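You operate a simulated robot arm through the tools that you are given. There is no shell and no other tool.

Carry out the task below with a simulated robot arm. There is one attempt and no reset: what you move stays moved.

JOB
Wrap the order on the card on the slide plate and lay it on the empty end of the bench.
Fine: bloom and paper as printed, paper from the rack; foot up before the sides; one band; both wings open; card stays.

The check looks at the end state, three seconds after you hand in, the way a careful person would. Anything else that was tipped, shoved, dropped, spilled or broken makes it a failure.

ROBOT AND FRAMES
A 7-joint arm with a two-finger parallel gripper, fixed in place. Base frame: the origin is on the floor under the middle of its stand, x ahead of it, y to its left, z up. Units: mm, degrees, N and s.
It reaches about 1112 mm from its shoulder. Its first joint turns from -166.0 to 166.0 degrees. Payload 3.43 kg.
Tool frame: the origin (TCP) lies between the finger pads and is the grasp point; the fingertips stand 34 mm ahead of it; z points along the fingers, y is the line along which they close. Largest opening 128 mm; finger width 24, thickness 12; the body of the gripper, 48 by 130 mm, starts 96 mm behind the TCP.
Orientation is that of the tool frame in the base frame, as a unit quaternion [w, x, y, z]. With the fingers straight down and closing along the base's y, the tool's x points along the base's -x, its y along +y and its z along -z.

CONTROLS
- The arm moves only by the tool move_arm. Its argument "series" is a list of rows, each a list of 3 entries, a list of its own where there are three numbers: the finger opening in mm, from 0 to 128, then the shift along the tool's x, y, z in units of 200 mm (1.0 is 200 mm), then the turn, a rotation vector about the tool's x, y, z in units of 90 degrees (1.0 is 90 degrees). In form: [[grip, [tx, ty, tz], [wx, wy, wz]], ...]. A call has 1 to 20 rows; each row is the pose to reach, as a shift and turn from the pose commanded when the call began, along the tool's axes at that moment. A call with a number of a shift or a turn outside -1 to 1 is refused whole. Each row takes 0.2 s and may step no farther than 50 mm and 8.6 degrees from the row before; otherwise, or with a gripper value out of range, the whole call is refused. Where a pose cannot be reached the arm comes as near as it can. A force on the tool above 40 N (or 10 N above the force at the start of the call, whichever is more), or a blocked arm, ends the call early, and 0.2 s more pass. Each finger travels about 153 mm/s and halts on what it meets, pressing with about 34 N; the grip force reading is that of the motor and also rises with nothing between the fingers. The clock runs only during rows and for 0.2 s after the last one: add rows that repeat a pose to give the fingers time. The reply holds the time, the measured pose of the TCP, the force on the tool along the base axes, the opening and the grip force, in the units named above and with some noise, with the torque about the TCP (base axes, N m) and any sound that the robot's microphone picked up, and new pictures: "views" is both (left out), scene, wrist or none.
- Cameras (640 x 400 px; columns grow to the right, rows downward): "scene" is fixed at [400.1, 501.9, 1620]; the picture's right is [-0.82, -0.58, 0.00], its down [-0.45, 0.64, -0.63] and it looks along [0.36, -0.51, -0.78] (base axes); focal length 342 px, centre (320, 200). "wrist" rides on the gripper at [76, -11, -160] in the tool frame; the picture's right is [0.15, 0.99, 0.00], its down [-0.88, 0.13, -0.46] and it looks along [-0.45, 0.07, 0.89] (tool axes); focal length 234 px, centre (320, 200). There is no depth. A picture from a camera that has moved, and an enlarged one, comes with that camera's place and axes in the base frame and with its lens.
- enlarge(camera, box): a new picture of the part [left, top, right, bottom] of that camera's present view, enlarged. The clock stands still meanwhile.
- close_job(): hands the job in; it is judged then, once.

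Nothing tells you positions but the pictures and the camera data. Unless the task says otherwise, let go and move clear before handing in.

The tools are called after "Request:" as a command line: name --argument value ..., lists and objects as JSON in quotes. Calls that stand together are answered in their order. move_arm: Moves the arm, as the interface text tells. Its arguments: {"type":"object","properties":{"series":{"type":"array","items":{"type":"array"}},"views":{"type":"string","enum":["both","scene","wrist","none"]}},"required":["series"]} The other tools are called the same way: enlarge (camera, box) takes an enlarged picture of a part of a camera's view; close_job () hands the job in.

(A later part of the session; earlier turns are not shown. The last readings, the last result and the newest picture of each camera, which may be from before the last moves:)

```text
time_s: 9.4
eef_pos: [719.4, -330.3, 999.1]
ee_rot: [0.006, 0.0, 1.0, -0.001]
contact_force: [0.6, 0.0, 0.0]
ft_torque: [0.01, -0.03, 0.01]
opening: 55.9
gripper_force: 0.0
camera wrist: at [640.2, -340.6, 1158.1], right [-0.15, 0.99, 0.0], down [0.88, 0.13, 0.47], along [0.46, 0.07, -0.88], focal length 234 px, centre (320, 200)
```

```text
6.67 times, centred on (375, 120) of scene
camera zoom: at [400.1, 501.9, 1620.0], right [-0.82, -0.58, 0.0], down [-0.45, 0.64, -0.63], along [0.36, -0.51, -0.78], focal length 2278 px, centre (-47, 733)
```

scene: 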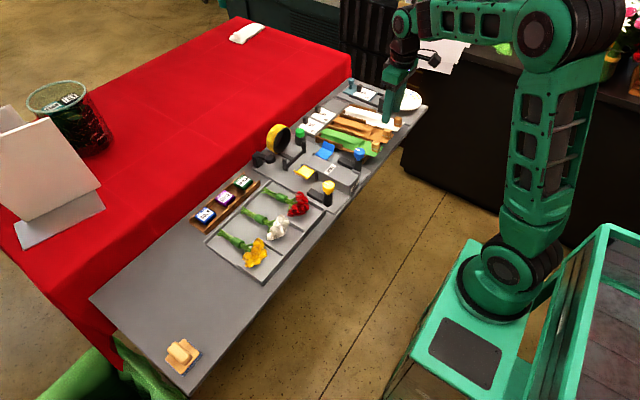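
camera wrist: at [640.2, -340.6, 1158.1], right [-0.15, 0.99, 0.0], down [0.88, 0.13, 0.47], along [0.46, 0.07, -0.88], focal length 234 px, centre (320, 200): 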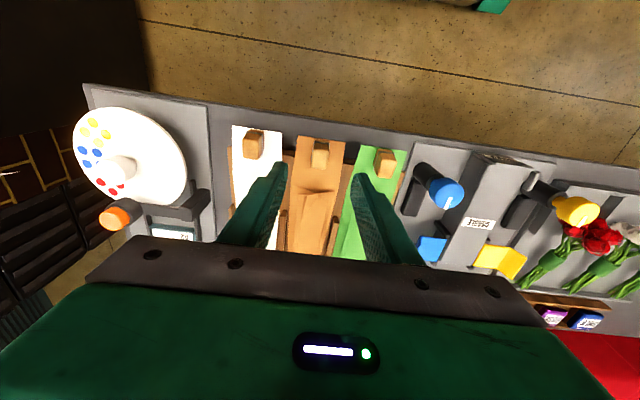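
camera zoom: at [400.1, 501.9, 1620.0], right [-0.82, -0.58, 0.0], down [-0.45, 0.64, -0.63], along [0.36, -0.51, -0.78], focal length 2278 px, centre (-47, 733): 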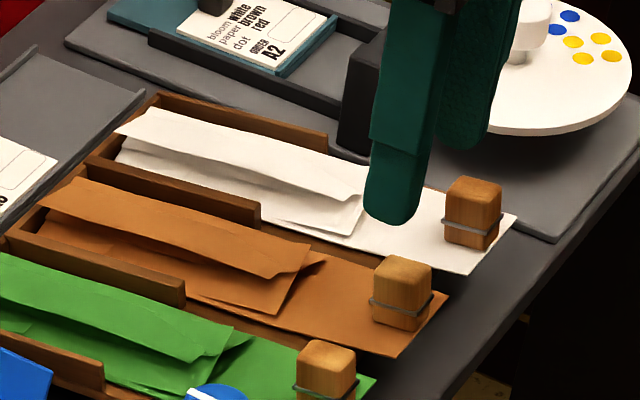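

The block's centre reads (718.3, −328.3) and the fingers straddle it evenly. Descending to grip the block with fingertips just above the sheet.

Request:
move_arm --series '[[56, [0.0, 0.01, 0.15], [0, 0, 0]], [56, [0.0, 0.01, 0.3], [0, 0, 0]], [56, [0.0, 0.01, 0.36], [0, 0, 0]], [56, [0.0, 0.01, 0.4], [0, 0, 0]], [56, [0.0, 0.01, 0.4], [0, 0, 0]], [56, [0.0, 0.01, 0.4], [0, 0, 0]]]' --views "both"

Request:
enlarge --camera "wrist" --box '[260, 140, 380, 230]'

Request:
enlarge --camera "scene" --box '[360, 100, 420, 140]'

```text
time_s: 10.8
eef_pos: [719.1, -326.3, 920.4]
ee_rot: [0.006, 0.0, 1.0, -0.001]
contact_force: [0.0, -0.5, -0.2]
ft_torque: [0.01, 0.02, 0.03]
opening: 56.0
gripper_force: 0.0
camera wrist: at [640.6, -337.4, 1077.8], right [-0.15, 0.99, 0.0], down [0.88, 0.13, 0.47], along [0.46, 0.07, -0.88], focal length 234 px, centre (320, 200)
```

scene: 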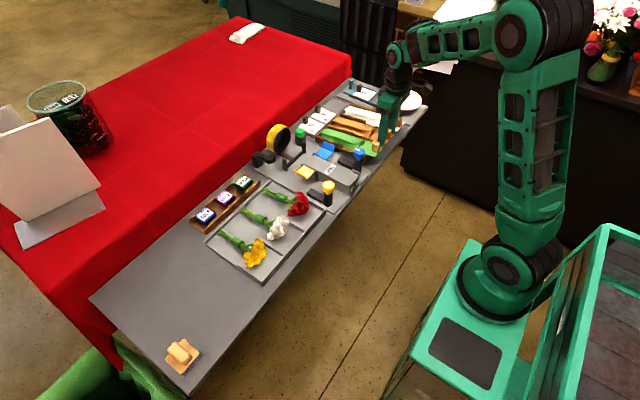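
wrist: 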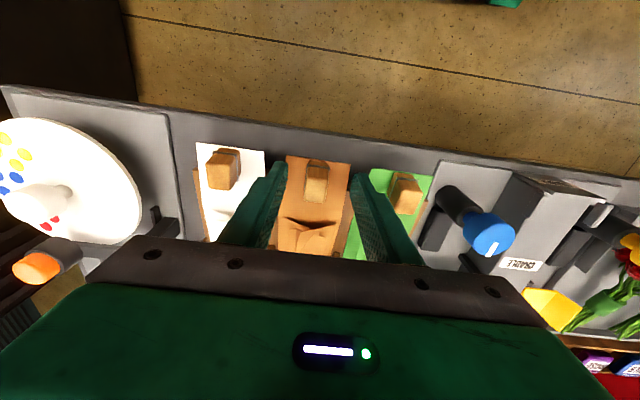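

```text
4.44 times, centred on (320, 185) of wrist
camera zoom: at [640.6, -337.4, 1077.8], right [-0.15, 0.99, 0.0], down [0.88, 0.13, 0.47], along [0.46, 0.07, -0.88], focal length 1041 px, centre (320, 267)
```

zoom: 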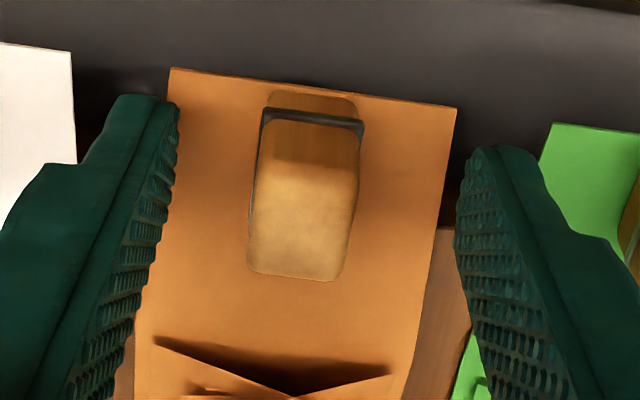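

```text
10.00 times, centred on (390, 120) of scene
camera zoom: at [400.1, 501.9, 1620.0], right [-0.82, -0.58, 0.0], down [-0.45, 0.64, -0.63], along [0.36, -0.51, -0.78], focal length 3417 px, centre (-380, 1000)
```

zoom: 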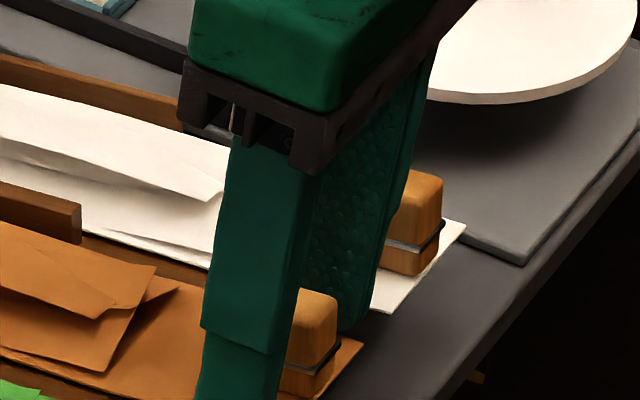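

The fingers straddle the block with tips about 8 mm above the sheet. Closing on the block.

Request:
move_arm --series '[[36, [0, 0, 0], [0, 0, 0]], [20, [0, 0, 0], [0, 0, 0]], [0, [0, 0, 0], [0, 0, 0]], [0, [0, 0, 0], [0, 0, 0]], [0, [0, 0, 0], [0, 0, 0]]]' --views "wrist"

Request:
enlarge --camera "wrist" --box '[260, 140, 380, 230]'

```text
time_s: 12.0
eef_pos: [718.6, -326.9, 918.7]
ee_rot: [0.006, 0.0, 1.0, 0.001]
contact_force: [0.6, 0.4, 0.8]
ft_torque: [-0.02, -0.02, -0.02]
opening: 16.8
gripper_force: 33.7
camera wrist: at [640.6, -337.4, 1077.9], right [-0.15, 0.99, 0.0], down [0.88, 0.13, 0.47], along [0.46, 0.07, -0.88], focal length 234 px, centre (320, 200)
```

wrist: 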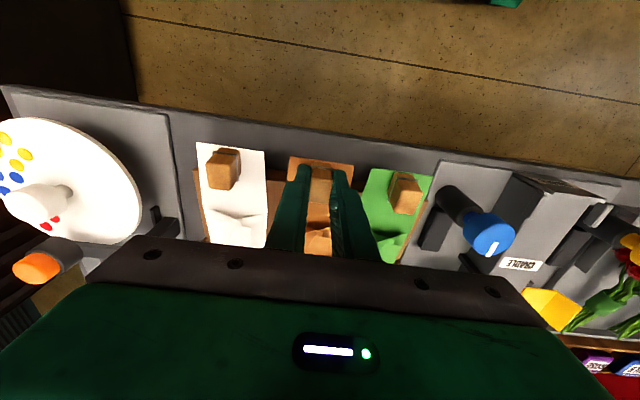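

```text
4.44 times, centred on (320, 185) of wrist
camera zoom: at [640.6, -337.4, 1077.9], right [-0.15, 0.99, 0.0], down [0.88, 0.13, 0.47], along [0.46, 0.07, -0.88], focal length 1041 px, centre (320, 267)
```

zoom: 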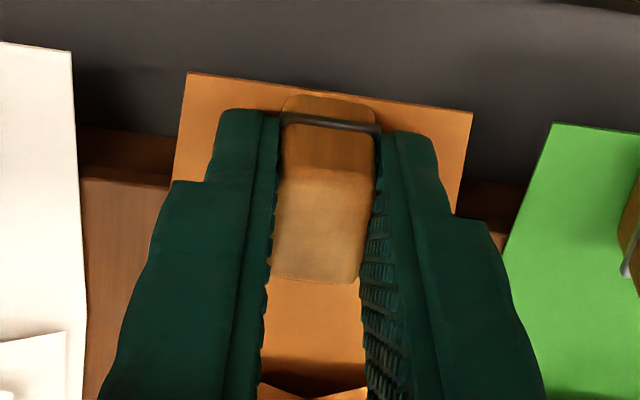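

Gripped at 16.8 mm. Lifting gently and looking at how the paper behaves.

Request:
move_arm --series '[[0, [0, 0, -0.05], [0, 0, 0]], [0, [0, 0, -0.1], [0, 0, 0]], [0, [0, 0, -0.18], [0, 0, 0]], [0, [0, 0, -0.28], [0, 0, 0]], [0, [0, 0, -0.4], [0, 0, 0]], [0, [0, 0, -0.5], [0, 0, 0]], [0, [0, 0, -0.5], [0, 0, 0]], [0, [0, 0, -0.5], [0, 0, 0]]]' --views "both"

Request:
enlarge --camera "scene" --box '[310, 70, 430, 150]'

Request:
enlarge --camera "wrist" --box '[220, 120, 420, 245]'

```text
time_s: 13.8
eef_pos: [716.4, -328.0, 1020.1]
ee_rot: [0.006, 0.0, 1.0, -0.001]
contact_force: [-1.4, -0.8, -0.3]
ft_torque: [-0.01, 0.02, -0.02]
opening: 16.6
gripper_force: 34.0
camera wrist: at [639.2, -338.1, 1179.2], right [-0.15, 0.99, 0.0], down [0.88, 0.13, 0.47], along [0.46, 0.07, -0.88], focal length 234 px, centre (320, 200)
```

scene: 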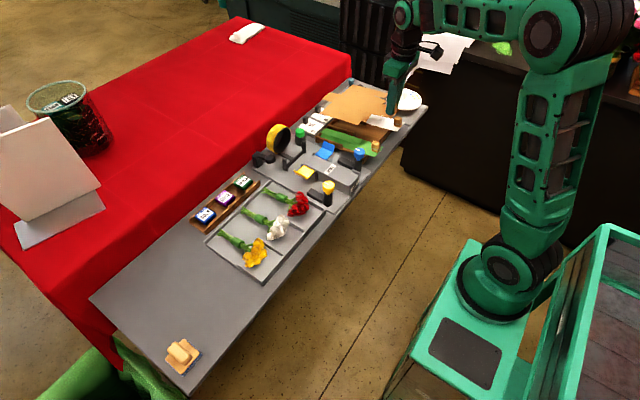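
wrist: 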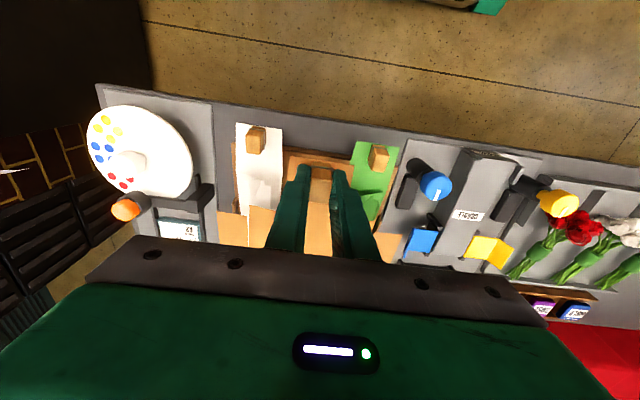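

```text
5.00 times, centred on (370, 110) of scene
camera zoom: at [400.1, 501.9, 1620.0], right [-0.82, -0.58, 0.0], down [-0.45, 0.64, -0.63], along [0.36, -0.51, -0.78], focal length 1708 px, centre (70, 650)
```

zoom: 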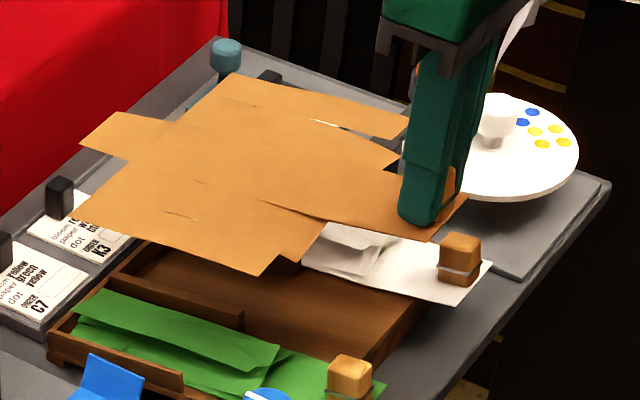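

```text
3.20 times, centred on (320, 182) of wrist
camera zoom: at [639.2, -338.1, 1179.2], right [-0.15, 0.99, 0.0], down [0.88, 0.13, 0.47], along [0.46, 0.07, -0.88], focal length 749 px, centre (320, 256)
```

zoom: 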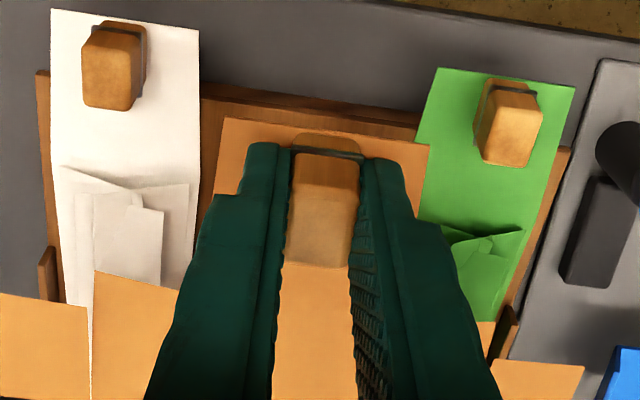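

The sheet sprang open flat into a cross shape with side panels and a foot flap. I'll raise it a little and carry it across toward the cradle.

Request:
move_arm --series '[[0, [0, 0.05, -0.12], [0, 0, 0]], [0, [0, 0.15, -0.2], [0, 0, 0]], [0, [0, 0.3, -0.2], [0, 0, 0]], [0, [0, 0.45, -0.2], [0, 0, 0]], [0, [0, 0.6, -0.2], [0, 0, 0]], [0, [0, 0.75, -0.2], [0, 0, 0]], [0, [0, 0.9, -0.2], [0, 0, 0]], [0, [0, 1.0, -0.2], [0, 0, 0]], [0, [0, 1.0, -0.2], [0, 0, 0]]]' --views "none"

Request:
move_arm --series '[[0, [0, 0.08, 0], [0, 0, 0]], [0, [0, 0.145, 0], [0, 0, 0]], [0, [0, 0.145, 0], [0, 0, 0]], [0, [0, 0.145, 0], [0, 0, 0]]]' --views "both"

Request:
enlarge --camera "wrist" --box '[220, 110, 420, 235]'

Request:
enlarge --camera "scene" --box '[240, 100, 400, 210]'

```text
time_s: 15.8
eef_pos: [718.0, -125.7, 1061.6]
ee_rot: [0.006, -0.001, 1.0, -0.001]
contact_force: [0.2, -0.4, -0.4]
ft_torque: [0.0, 0.01, -0.02]
opening: 16.8
gripper_force: 33.7
```

```text
time_s: 16.8
eef_pos: [718.3, -98.2, 1060.0]
ee_rot: [0.006, 0.0, 1.0, 0.001]
contact_force: [0.0, 0.1, 0.2]
ft_torque: [0.03, -0.01, -0.02]
opening: 16.8
gripper_force: 33.9
camera wrist: at [639.2, -108.8, 1217.9], right [-0.15, 0.99, 0.0], down [0.88, 0.13, 0.47], along [0.46, 0.07, -0.88], focal length 234 px, centre (320, 200)
```

scene: 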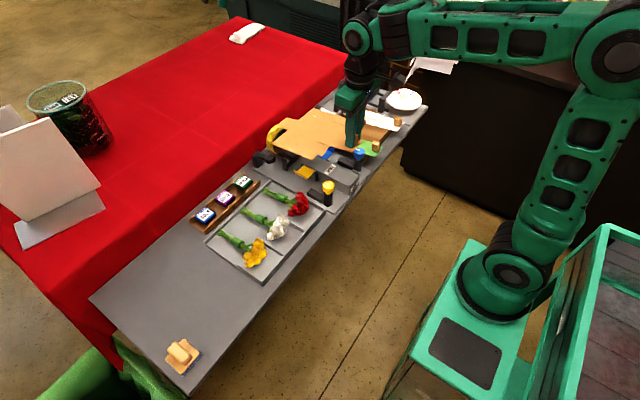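
wrist: 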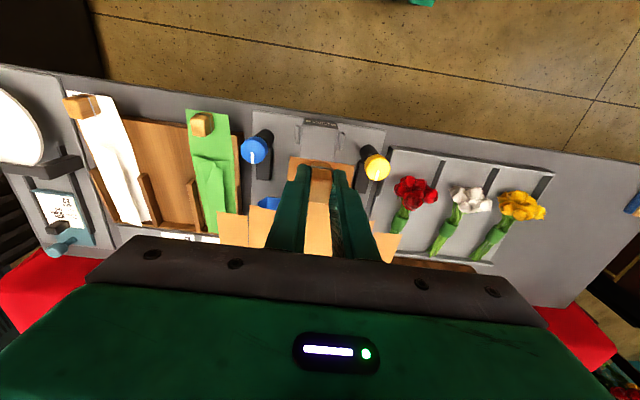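

```text
3.20 times, centred on (320, 172) of wrist
camera zoom: at [639.2, -108.8, 1217.9], right [-0.15, 0.99, 0.0], down [0.88, 0.13, 0.47], along [0.46, 0.07, -0.88], focal length 749 px, centre (320, 288)
```

zoom: 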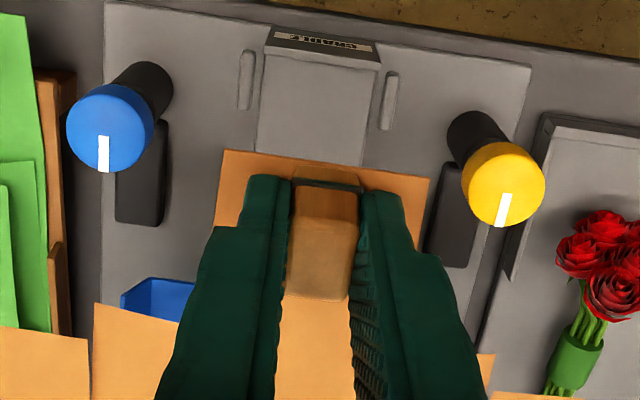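

```text
3.64 times, centred on (320, 155) of scene
camera zoom: at [400.1, 501.9, 1620.0], right [-0.82, -0.58, 0.0], down [-0.45, 0.64, -0.63], along [0.36, -0.51, -0.78], focal length 1242 px, centre (320, 364)
```

zoom: 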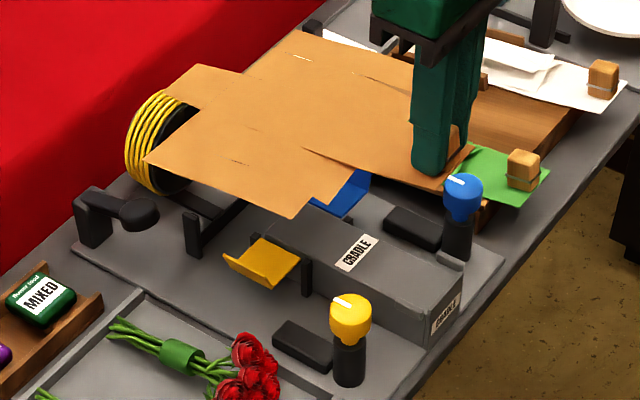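

Paper head and guides now appear in the same image and align within about 1 mm. Lowering to just above the guides, then rechecking the alignment.

Request:
move_arm --series '[[0, [0, -0.002, 0.15], [0, 0, 0]], [0, [0, -0.002, 0.3], [0, 0, 0]], [0, [0, -0.002, 0.45], [0, 0, 0]], [0, [0, -0.002, 0.54], [0, 0, 0]], [0, [0, -0.002, 0.6], [0, 0, 0]], [0, [0, -0.002, 0.6], [0, 0, 0]], [0, [0, -0.002, 0.6], [0, 0, 0]]]' --views "both"

Request:
enlarge --camera "wrist" --box '[260, 130, 380, 205]'

Request:
enlarge --camera "scene" --box '[260, 120, 380, 200]'

Request:
enlarge --camera "scene" --box '[335, 150, 371, 190]'

```text
time_s: 18.4
eef_pos: [717.1, -96.4, 939.4]
ee_rot: [0.006, -0.001, 1.0, 0.0]
contact_force: [1.5, 0.4, 3.8]
ft_torque: [-0.02, -0.77, 0.04]
opening: 16.5
gripper_force: 34.7
camera wrist: at [638.4, -107.7, 1098.1], right [-0.15, 0.99, 0.0], down [0.87, 0.13, 0.47], along [0.46, 0.07, -0.88], focal length 234 px, centre (320, 200)
```

scene: 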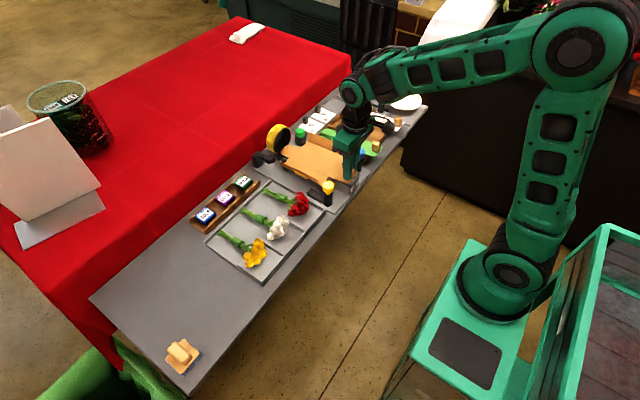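
wrist: 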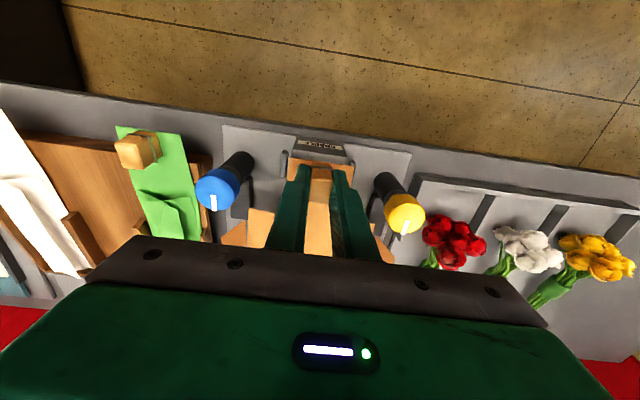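

```text
5.33 times, centred on (320, 168) of wrist
camera zoom: at [638.4, -107.7, 1098.1], right [-0.15, 0.99, 0.0], down [0.87, 0.13, 0.47], along [0.46, 0.07, -0.88], focal length 1249 px, centre (320, 373)
```

zoom: 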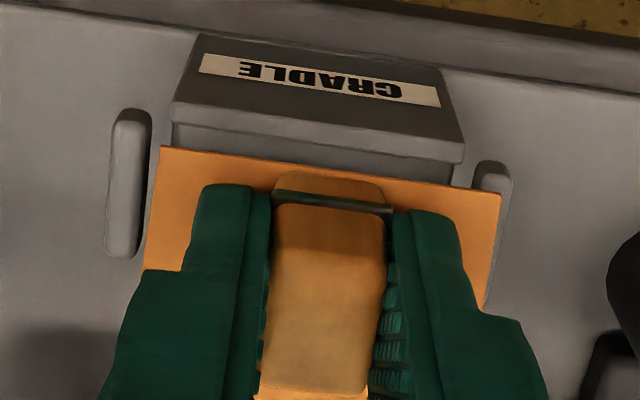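

```text
5.00 times, centred on (320, 160) of scene
camera zoom: at [400.1, 501.9, 1620.0], right [-0.82, -0.58, 0.0], down [-0.45, 0.64, -0.63], along [0.36, -0.51, -0.78], focal length 1708 px, centre (320, 400)
```

zoom: 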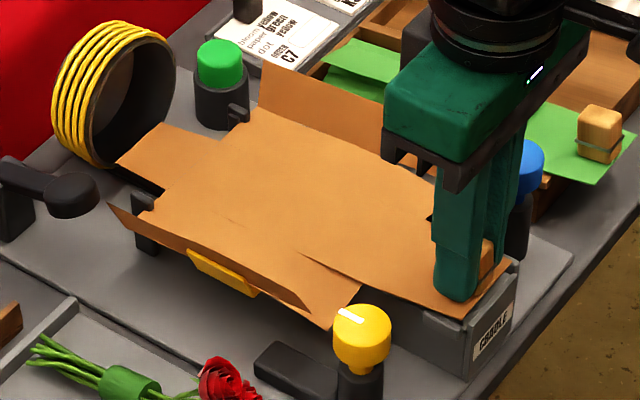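

```text
10.00 times, centred on (353, 170) of scene
camera zoom: at [400.1, 501.9, 1620.0], right [-0.82, -0.58, 0.0], down [-0.45, 0.64, -0.63], along [0.36, -0.51, -0.78], focal length 3417 px, centre (-10, 500)
```

zoom: 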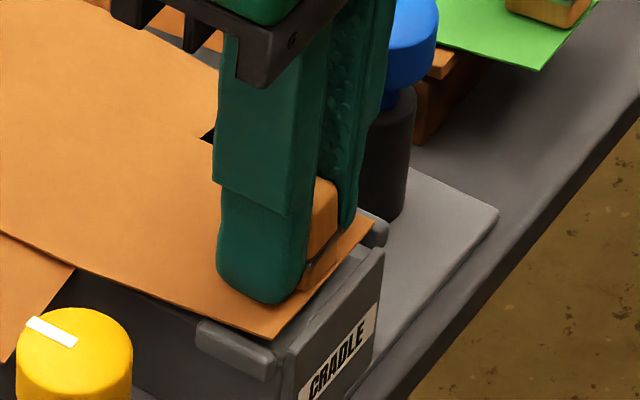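

The wrist torque shows the far (foot) end touching first, so the sheet is pitched down about 7° in the grip. I'll raise a bit and pitch it level before lowering.

Request:
move_arm --series '[[0, [0, 0, -0.1], [0, 0, 0]], [0, [0, 0, -0.2], [0, -0.02, 0]], [0, [0, 0, -0.2], [0, -0.045, 0]], [0, [0, 0, -0.2], [0, -0.07, 0]], [0, [0, 0, -0.2], [0, -0.07, 0]], [0, [0, 0, -0.2], [0, -0.07, 0]]]' --views "both"

Request:
enlarge --camera "scene" --box '[260, 110, 380, 190]'

Request:
enlarge --camera "wrist" --box '[260, 130, 380, 205]'

```text
time_s: 19.8
eef_pos: [717.6, -96.8, 979.5]
ee_rot: [0.061, 0.0, 0.998, 0.0]
contact_force: [-0.1, 0.4, -1.1]
ft_torque: [-0.04, -0.01, -0.02]
opening: 16.7
gripper_force: 33.8
camera wrist: at [622.5, -107.6, 1128.9], right [-0.15, 0.99, -0.02], down [0.82, 0.13, 0.56], along [0.56, 0.07, -0.83], focal length 234 px, centre (320, 200)
```

scene: 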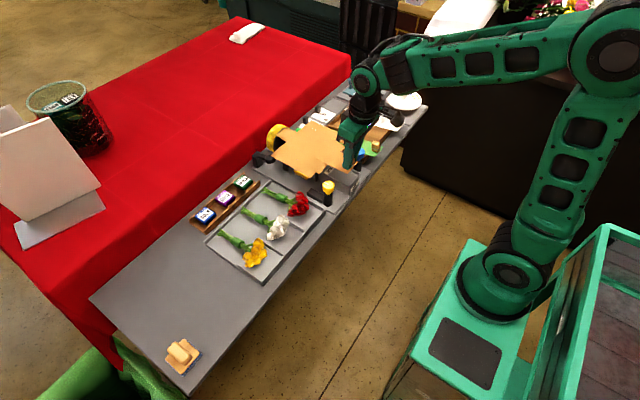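
wrist: 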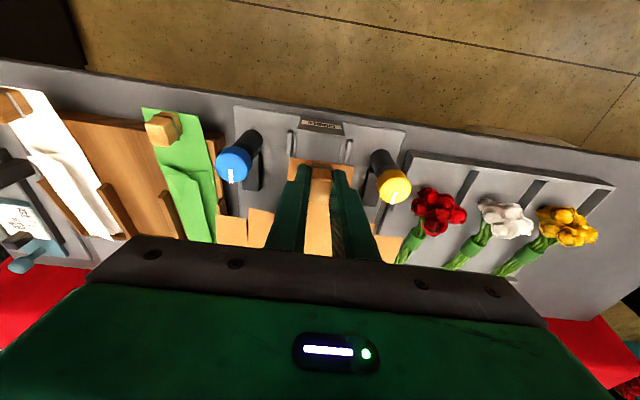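

```text
5.00 times, centred on (320, 150) of scene
camera zoom: at [400.1, 501.9, 1620.0], right [-0.82, -0.58, 0.0], down [-0.45, 0.64, -0.63], along [0.36, -0.51, -0.78], focal length 1708 px, centre (320, 450)
```

zoom: 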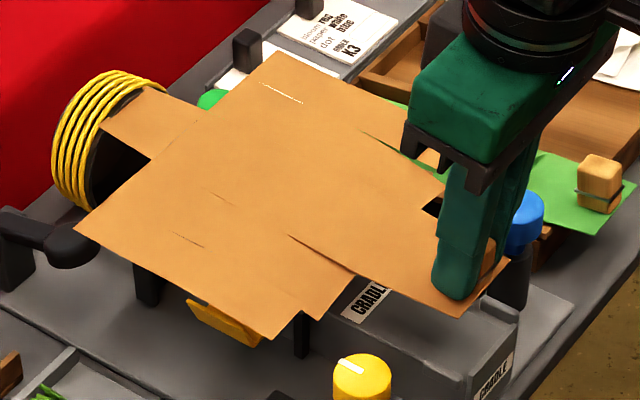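

```text
5.33 times, centred on (320, 168) of wrist
camera zoom: at [622.5, -107.6, 1128.9], right [-0.15, 0.99, -0.02], down [0.82, 0.13, 0.56], along [0.56, 0.07, -0.83], focal length 1249 px, centre (320, 373)
```

zoom: 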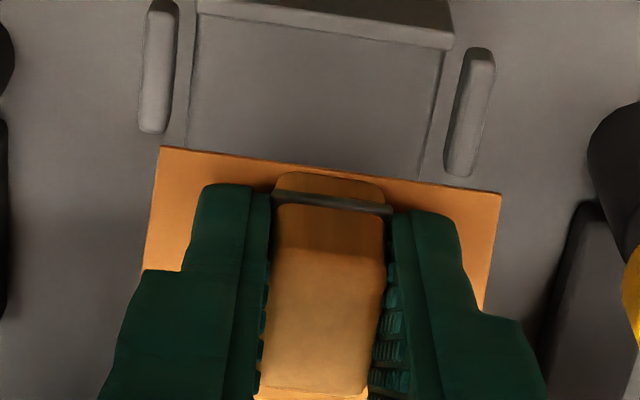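

The sheet is now level (foot and head both near z≈937). The head sits about 2.3 mm too far +y and 5 mm from the stop wall, so I'll correct that while lowering to just above the guides.

Request:
move_arm --series '[[0, [0.022, -0.0115, 0.0], [0, 0, 0]], [0, [0.035, -0.0115, 0.1], [0, 0, 0]], [0, [0.045, -0.0115, 0.18], [0, 0, 0]], [0, [0.051, -0.0115, 0.2305], [0, 0, 0]], [0, [0.051, -0.0115, 0.2305], [0, 0, 0]], [0, [0.051, -0.0115, 0.2305], [0, 0, 0]]]' --views "both"

Request:
enlarge --camera "wrist" --box '[260, 130, 380, 205]'

Request:
enlarge --camera "scene" --box '[260, 115, 380, 195]'

Request:
enlarge --camera "scene" --box '[338, 160, 368, 190]'

```text
time_s: 21.2
eef_pos: [714.1, -98.3, 933.8]
ee_rot: [0.061, 0.0, 0.998, 0.0]
contact_force: [-0.1, 0.1, -0.7]
ft_torque: [0.03, 0.01, 0.01]
opening: 16.8
gripper_force: 34.7
camera wrist: at [617.9, -110.0, 1082.0], right [-0.15, 0.99, -0.02], down [0.82, 0.13, 0.56], along [0.56, 0.07, -0.83], focal length 234 px, centre (320, 200)
```

scene: 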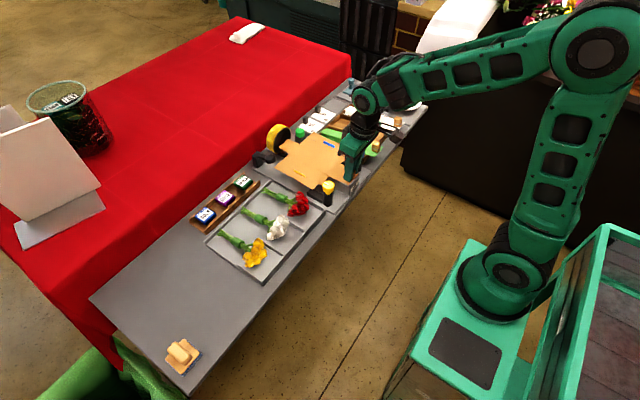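
wrist: 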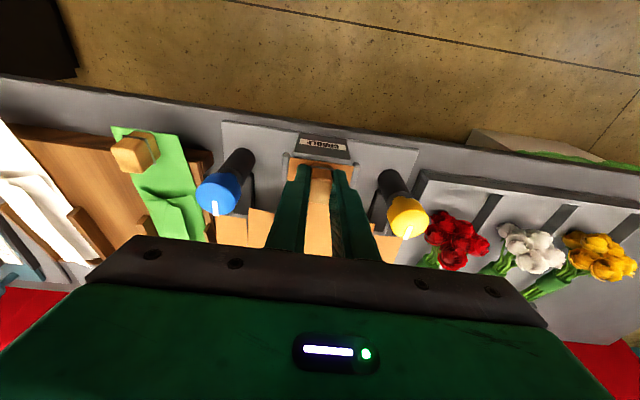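

```text
5.33 times, centred on (320, 168) of wrist
camera zoom: at [617.9, -110.0, 1082.0], right [-0.15, 0.99, -0.02], down [0.82, 0.13, 0.56], along [0.56, 0.07, -0.83], focal length 1249 px, centre (320, 373)
```

zoom: 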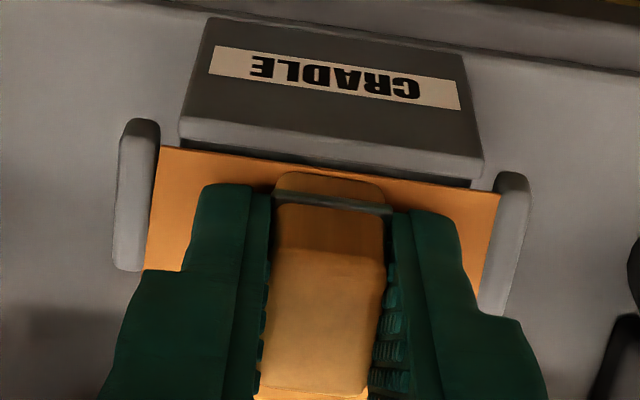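

```text
5.00 times, centred on (320, 155) of scene
camera zoom: at [400.1, 501.9, 1620.0], right [-0.82, -0.58, 0.0], down [-0.45, 0.64, -0.63], along [0.36, -0.51, -0.78], focal length 1708 px, centre (320, 425)
```

zoom: 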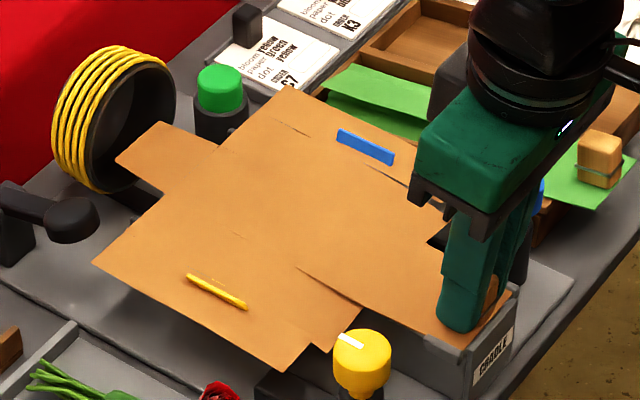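

```text
13.33 times, centred on (353, 175) of scene
camera zoom: at [400.1, 501.9, 1620.0], right [-0.82, -0.58, 0.0], down [-0.45, 0.64, -0.63], along [0.36, -0.51, -0.78], focal length 4556 px, centre (-120, 533)
```

zoom: 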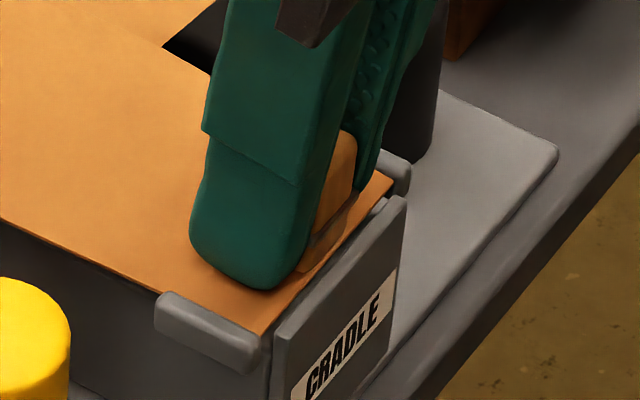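

The head lines up between the guides within a fraction of a millimetre. A 0.8 mm nudge in −y and then lowering slowly onto the cradle.

Request:
move_arm --series '[[0, [0, -0.004, 0], [0, 0, 0]], [0, [0.002, -0.004, 0.015], [0, 0, 0]], [0, [0.004, -0.004, 0.03], [0, 0, 0]], [0, [0.0055, -0.004, 0.045], [0, 0, 0]], [0, [0.0055, -0.004, 0.045], [0, 0, 0]], [0, [0.0055, -0.004, 0.045], [0, 0, 0]]]' --views "wrist"

Request:
enlarge --camera "wrist" --box '[260, 130, 380, 205]'

Request:
enlarge --camera "scene" --box '[338, 160, 368, 190]'

Request:
enlarge --camera "scene" --box '[260, 115, 380, 195]'

```text
time_s: 22.6
eef_pos: [714.8, -100.4, 925.3]
ee_rot: [0.064, -0.001, 0.998, 0.0]
contact_force: [1.0, 1.9, 40.0]
ft_torque: [0.12, 0.38, -0.04]
opening: 16.7
gripper_force: 33.3
camera wrist: at [618.3, -111.5, 1074.2], right [-0.15, 0.99, -0.02], down [0.82, 0.13, 0.56], along [0.56, 0.07, -0.83], focal length 234 px, centre (320, 200)
```

wrist: 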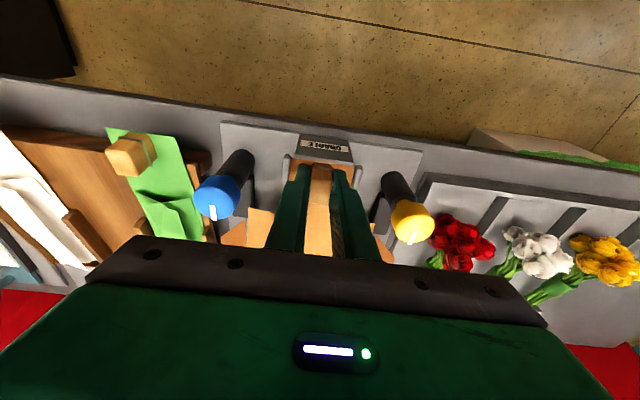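

```text
5.33 times, centred on (320, 168) of wrist
camera zoom: at [618.3, -111.5, 1074.2], right [-0.15, 0.99, -0.02], down [0.82, 0.13, 0.56], along [0.56, 0.07, -0.83], focal length 1249 px, centre (320, 373)
```

zoom: 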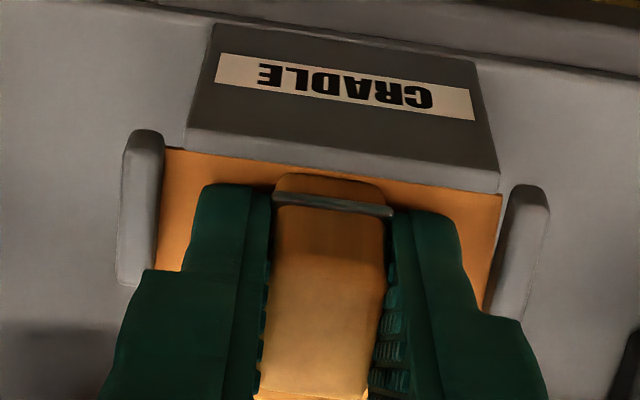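

```text
13.33 times, centred on (353, 175) of scene
camera zoom: at [400.1, 501.9, 1620.0], right [-0.82, -0.58, 0.0], down [-0.45, 0.64, -0.63], along [0.36, -0.51, -0.78], focal length 4556 px, centre (-120, 533)
```

zoom: 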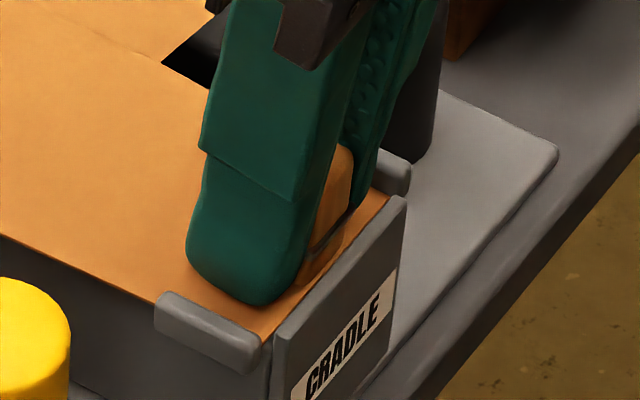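

```text
5.00 times, centred on (320, 155) of scene
camera zoom: at [400.1, 501.9, 1620.0], right [-0.82, -0.58, 0.0], down [-0.45, 0.64, -0.63], along [0.36, -0.51, -0.78], focal length 1708 px, centre (320, 425)
```

zoom: 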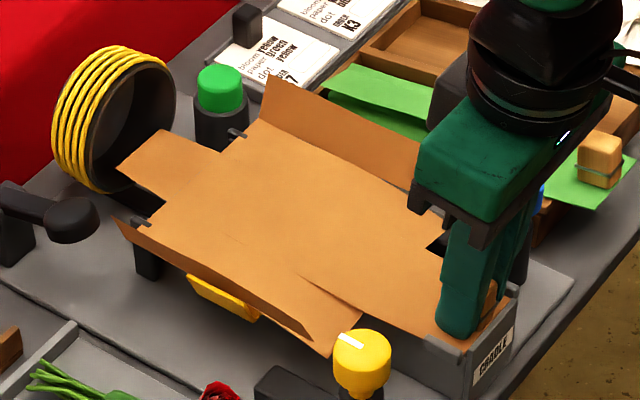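

The sheet is seated between the guides (40 N reaction, pressing down). I'll ease off the force, then open the fingers only slightly so they stay clear of the guides.

Request:
move_arm --series '[[0, [0, 0.0, -0.01], [0, 0, 0]], [0, [0, 0.0, -0.02], [0, 0, 0]], [0, [0, 0.0, -0.025], [0, 0, 0]], [0, [0, 0.0, -0.025], [0, 0, 0]]]' --views "none"

```text
time_s: 23.6
eef_pos: [713.2, -100.9, 927.9]
ee_rot: [0.06, 0.0, 0.998, 0.0]
contact_force: [6.9, 0.8, -2.4]
ft_torque: [0.0, -0.25, 0.01]
opening: 16.7
gripper_force: 33.7
```

Request:
move_arm --series '[[20, [0, 0, 0], [0, 0, 0]], [24, [0, 0, 0], [0, 0, 0]], [27, [0, 0, 0], [0, 0, 0]], [27, [0, 0, 0], [0, 0, 0]]]' --views "wrist"

Request:
enlarge --camera "wrist" --box '[260, 130, 380, 205]'

Request:
enlarge --camera "scene" --box '[338, 160, 368, 190]'

```text
time_s: 24.6
eef_pos: [713.4, -102.1, 927.5]
ee_rot: [0.061, 0.0, 0.998, 0.001]
contact_force: [-0.3, 0.3, 0.4]
ft_torque: [0.02, 0.01, -0.04]
opening: 27.0
gripper_force: 0.1
camera wrist: at [617.4, -111.6, 1077.1], right [-0.15, 0.99, -0.02], down [0.82, 0.13, 0.56], along [0.56, 0.07, -0.83], focal length 234 px, centre (320, 200)
```

wrist: 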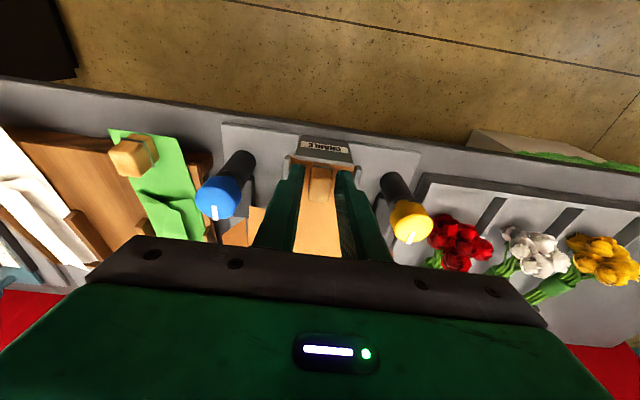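

```text
5.33 times, centred on (320, 168) of wrist
camera zoom: at [617.4, -111.6, 1077.1], right [-0.15, 0.99, -0.02], down [0.82, 0.13, 0.56], along [0.56, 0.07, -0.83], focal length 1249 px, centre (320, 373)
```

zoom: 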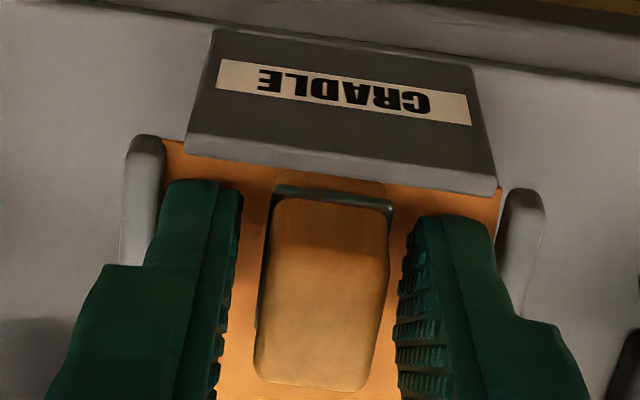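

```text
13.33 times, centred on (353, 175) of scene
camera zoom: at [400.1, 501.9, 1620.0], right [-0.82, -0.58, 0.0], down [-0.45, 0.64, -0.63], along [0.36, -0.51, -0.78], focal length 4556 px, centre (-120, 533)
```

zoom: 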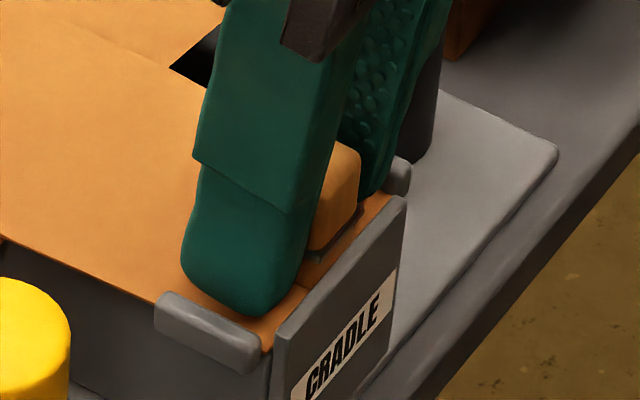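

Released; the sheet lies snug between the guides. Backing straight off along the fingers and then restoring the vertical attitude.

Request:
move_arm --series '[[27, [0, 0, -0.1], [0, 0, 0]], [27, [0, 0, -0.25], [0, 0, 0]], [27, [0, 0, -0.45], [0, 0, 0]], [40, [0, 0, -0.65], [0, 0, 0]], [60, [0, 0, -0.85], [0, 0.035, 0]], [80, [0, 0, -0.95], [0, 0.075, 0]], [100, [0, 0, -0.95], [0, 0.075, 0]]]' --views "both"

Request:
enlarge --camera "scene" --box '[250, 110, 380, 200]'

Request:
enlarge --camera "scene" --box '[250, 125, 310, 175]'

Request:
enlarge --camera "wrist" --box '[200, 90, 440, 240]'

```text
time_s: 26.2
eef_pos: [689.1, -99.4, 1116.7]
ee_rot: [0.002, 0.0, 1.0, 0.0]
contact_force: [0.0, -0.8, -0.1]
ft_torque: [0.01, 0.03, -0.04]
opening: 100.1
gripper_force: 0.0
camera wrist: at [611.8, -110.5, 1276.6], right [-0.15, 0.99, 0.0], down [0.88, 0.13, 0.46], along [0.45, 0.07, -0.89], focal length 234 px, centre (320, 200)
```

scene: 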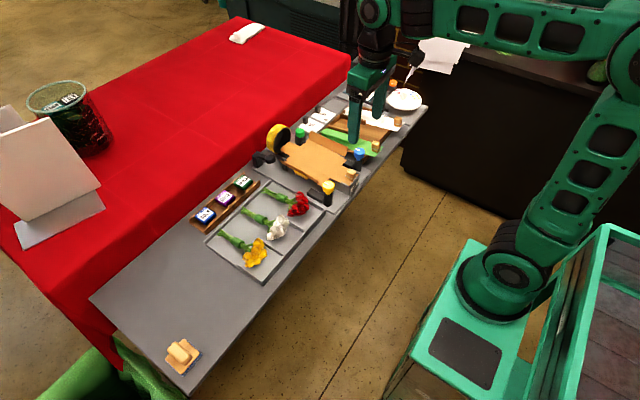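
wrist: 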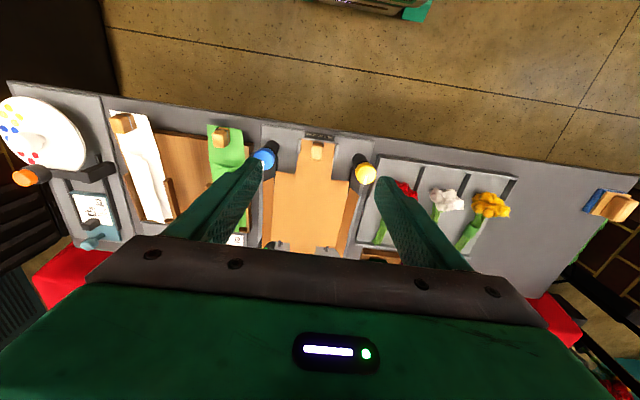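

```text
4.44 times, centred on (315, 155) of scene
camera zoom: at [400.1, 501.9, 1620.0], right [-0.82, -0.58, 0.0], down [-0.45, 0.64, -0.63], along [0.36, -0.51, -0.78], focal length 1519 px, centre (342, 400)
```

zoom: 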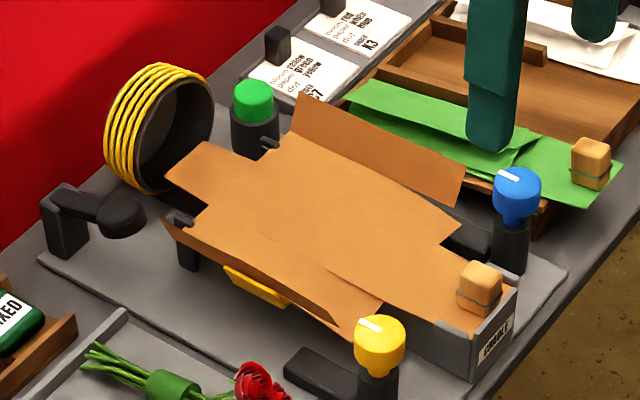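

```text
8.00 times, centred on (280, 150) of scene
camera zoom: at [400.1, 501.9, 1620.0], right [-0.82, -0.58, 0.0], down [-0.45, 0.64, -0.63], along [0.36, -0.51, -0.78], focal length 2733 px, centre (640, 600)
```

zoom: 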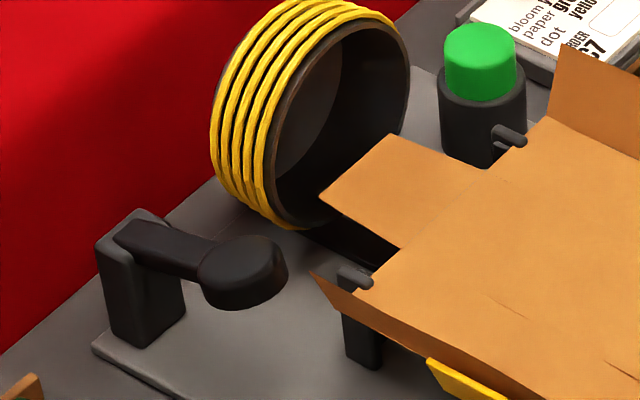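

```text
2.67 times, centred on (320, 165) of wrist
camera zoom: at [611.8, -110.5, 1276.6], right [-0.15, 0.99, 0.0], down [0.88, 0.13, 0.46], along [0.45, 0.07, -0.89], focal length 624 px, centre (320, 293)
```

zoom: 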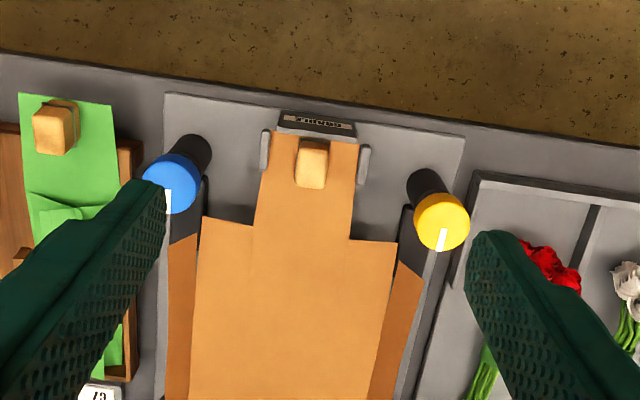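

The sheet is well placed: fold line for the foot at x≈918 between the posts, block at x≈704–731. Now I'll move above the white bunch for a close look.

Request:
move_arm --series '[[100, [-0.05, 0.2, 0], [0, 0, 0]], [110, [-0.1, 0.4, 0], [0, 0, 0]], [120, [-0.15, 0.6, 0], [0, 0, 0]], [128, [-0.2, 0.8, 0], [0, 0, 0]], [128, [-0.25, 1.0, 0], [0, 0, 0]], [128, [-0.25, 1.0, 0], [0, 0, 0]]]' --views "none"

Request:
move_arm --series '[[128, [-0.15, 0.15, 0.1], [0, 0, 0]], [128, [-0.2, 0.28, 0.2], [0, 0, 0]], [128, [-0.2, 0.28, 0.3], [0, 0, 0]], [128, [-0.2, 0.28, 0.3], [0, 0, 0]], [128, [-0.2, 0.28, 0.3], [0, 0, 0]]]' --views "wrist"

Request:
enlarge --camera "wrist" --box '[240, 100, 400, 240]'

```text
time_s: 27.6
eef_pos: [739.0, 100.4, 1117.1]
ee_rot: [0.002, -0.001, 1.0, 0.0]
contact_force: [-0.4, 0.6, 0.5]
ft_torque: [0.0, -0.02, 0.03]
opening: 128.1
gripper_force: 0.0
```

```text
time_s: 28.8
eef_pos: [777.3, 156.5, 1057.4]
ee_rot: [0.001, 0.0, 1.0, 0.001]
contact_force: [0.4, -0.2, 0.0]
ft_torque: [0.0, 0.0, 0.02]
opening: 128.2
gripper_force: 0.1
camera wrist: at [701.0, 146.3, 1216.6], right [-0.15, 0.99, 0.0], down [0.88, 0.13, 0.46], along [0.45, 0.07, -0.89], focal length 234 px, centre (320, 200)
```

wrist: 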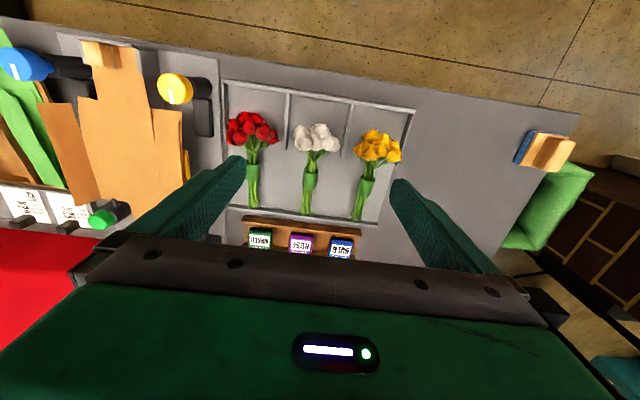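

```text
2.86 times, centred on (320, 170) of wrist
camera zoom: at [701.0, 146.3, 1216.6], right [-0.15, 0.99, 0.0], down [0.88, 0.13, 0.46], along [0.45, 0.07, -0.89], focal length 669 px, centre (320, 286)
```

zoom: 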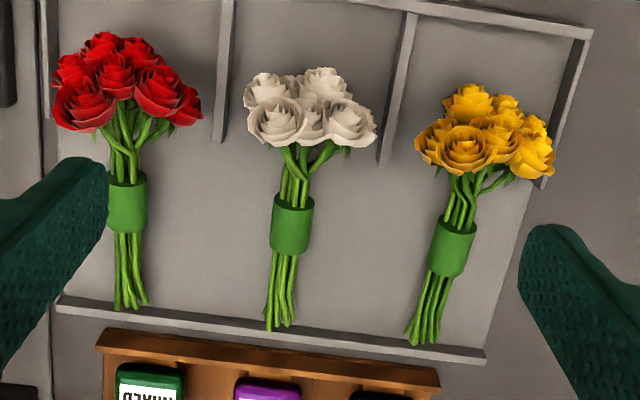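

The white bunch lies along x at y≈152.5 with its green sleeve at x≈825–860, about 25 mm wide. Moving above the sleeve with the fingers at 60 mm.

Request:
move_arm --series '[[110, [-0.12, -0.01, 0.15], [0, 0, 0]], [90, [-0.24, -0.02, 0.3], [0, 0, 0]], [70, [-0.3235, -0.02, 0.45], [0, 0, 0]], [60, [-0.3235, -0.02, 0.6], [0, 0, 0]], [60, [-0.3235, -0.02, 0.7], [0, 0, 0]], [60, [-0.3235, -0.02, 0.75], [0, 0, 0]], [60, [-0.3235, -0.02, 0.75], [0, 0, 0]], [60, [-0.3235, -0.02, 0.75], [0, 0, 0]]]' --views "both"

Request:
enlarge --camera "scene" --box '[220, 180, 320, 260]'

Request:
enlarge --camera "wrist" --box '[240, 110, 400, 230]'

```text
time_s: 30.6
eef_pos: [845.2, 151.9, 907.6]
ee_rot: [0.002, 0.0, 1.0, 0.0]
contact_force: [0.4, 0.4, 0.3]
ft_torque: [-0.01, 0.01, 0.01]
opening: 60.0
gripper_force: 0.1
camera wrist: at [767.4, 140.5, 1066.7], right [-0.15, 0.99, 0.0], down [0.88, 0.13, 0.46], along [0.45, 0.07, -0.89], focal length 234 px, centre (320, 200)
```

scene: 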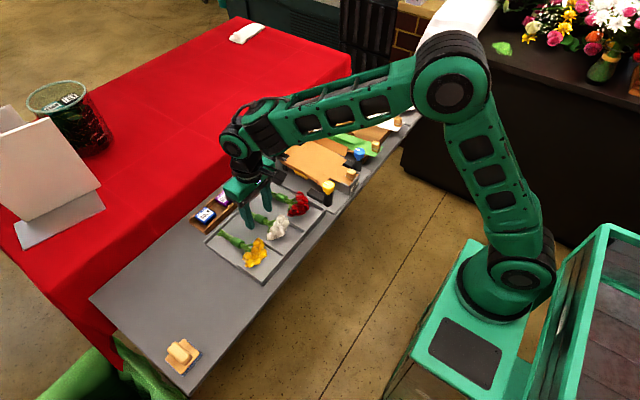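
wrist: 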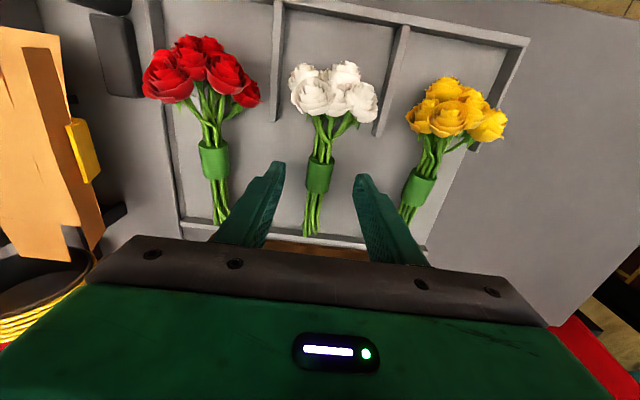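

```text
5.00 times, centred on (270, 220) of scene
camera zoom: at [400.1, 501.9, 1620.0], right [-0.82, -0.58, 0.0], down [-0.45, 0.64, -0.63], along [0.36, -0.51, -0.78], focal length 1708 px, centre (570, 100)
```

zoom: 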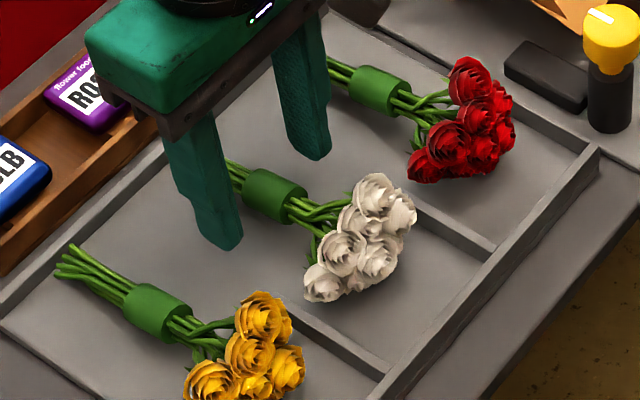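

```text
3.33 times, centred on (320, 170) of wrist
camera zoom: at [767.4, 140.5, 1066.7], right [-0.15, 0.99, 0.0], down [0.88, 0.13, 0.46], along [0.45, 0.07, -0.89], focal length 781 px, centre (320, 300)
```

zoom: 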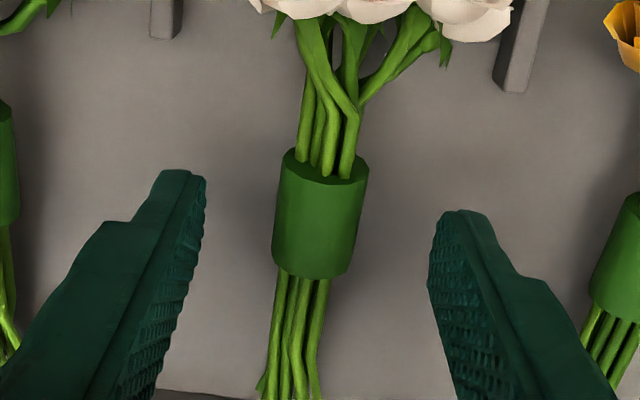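

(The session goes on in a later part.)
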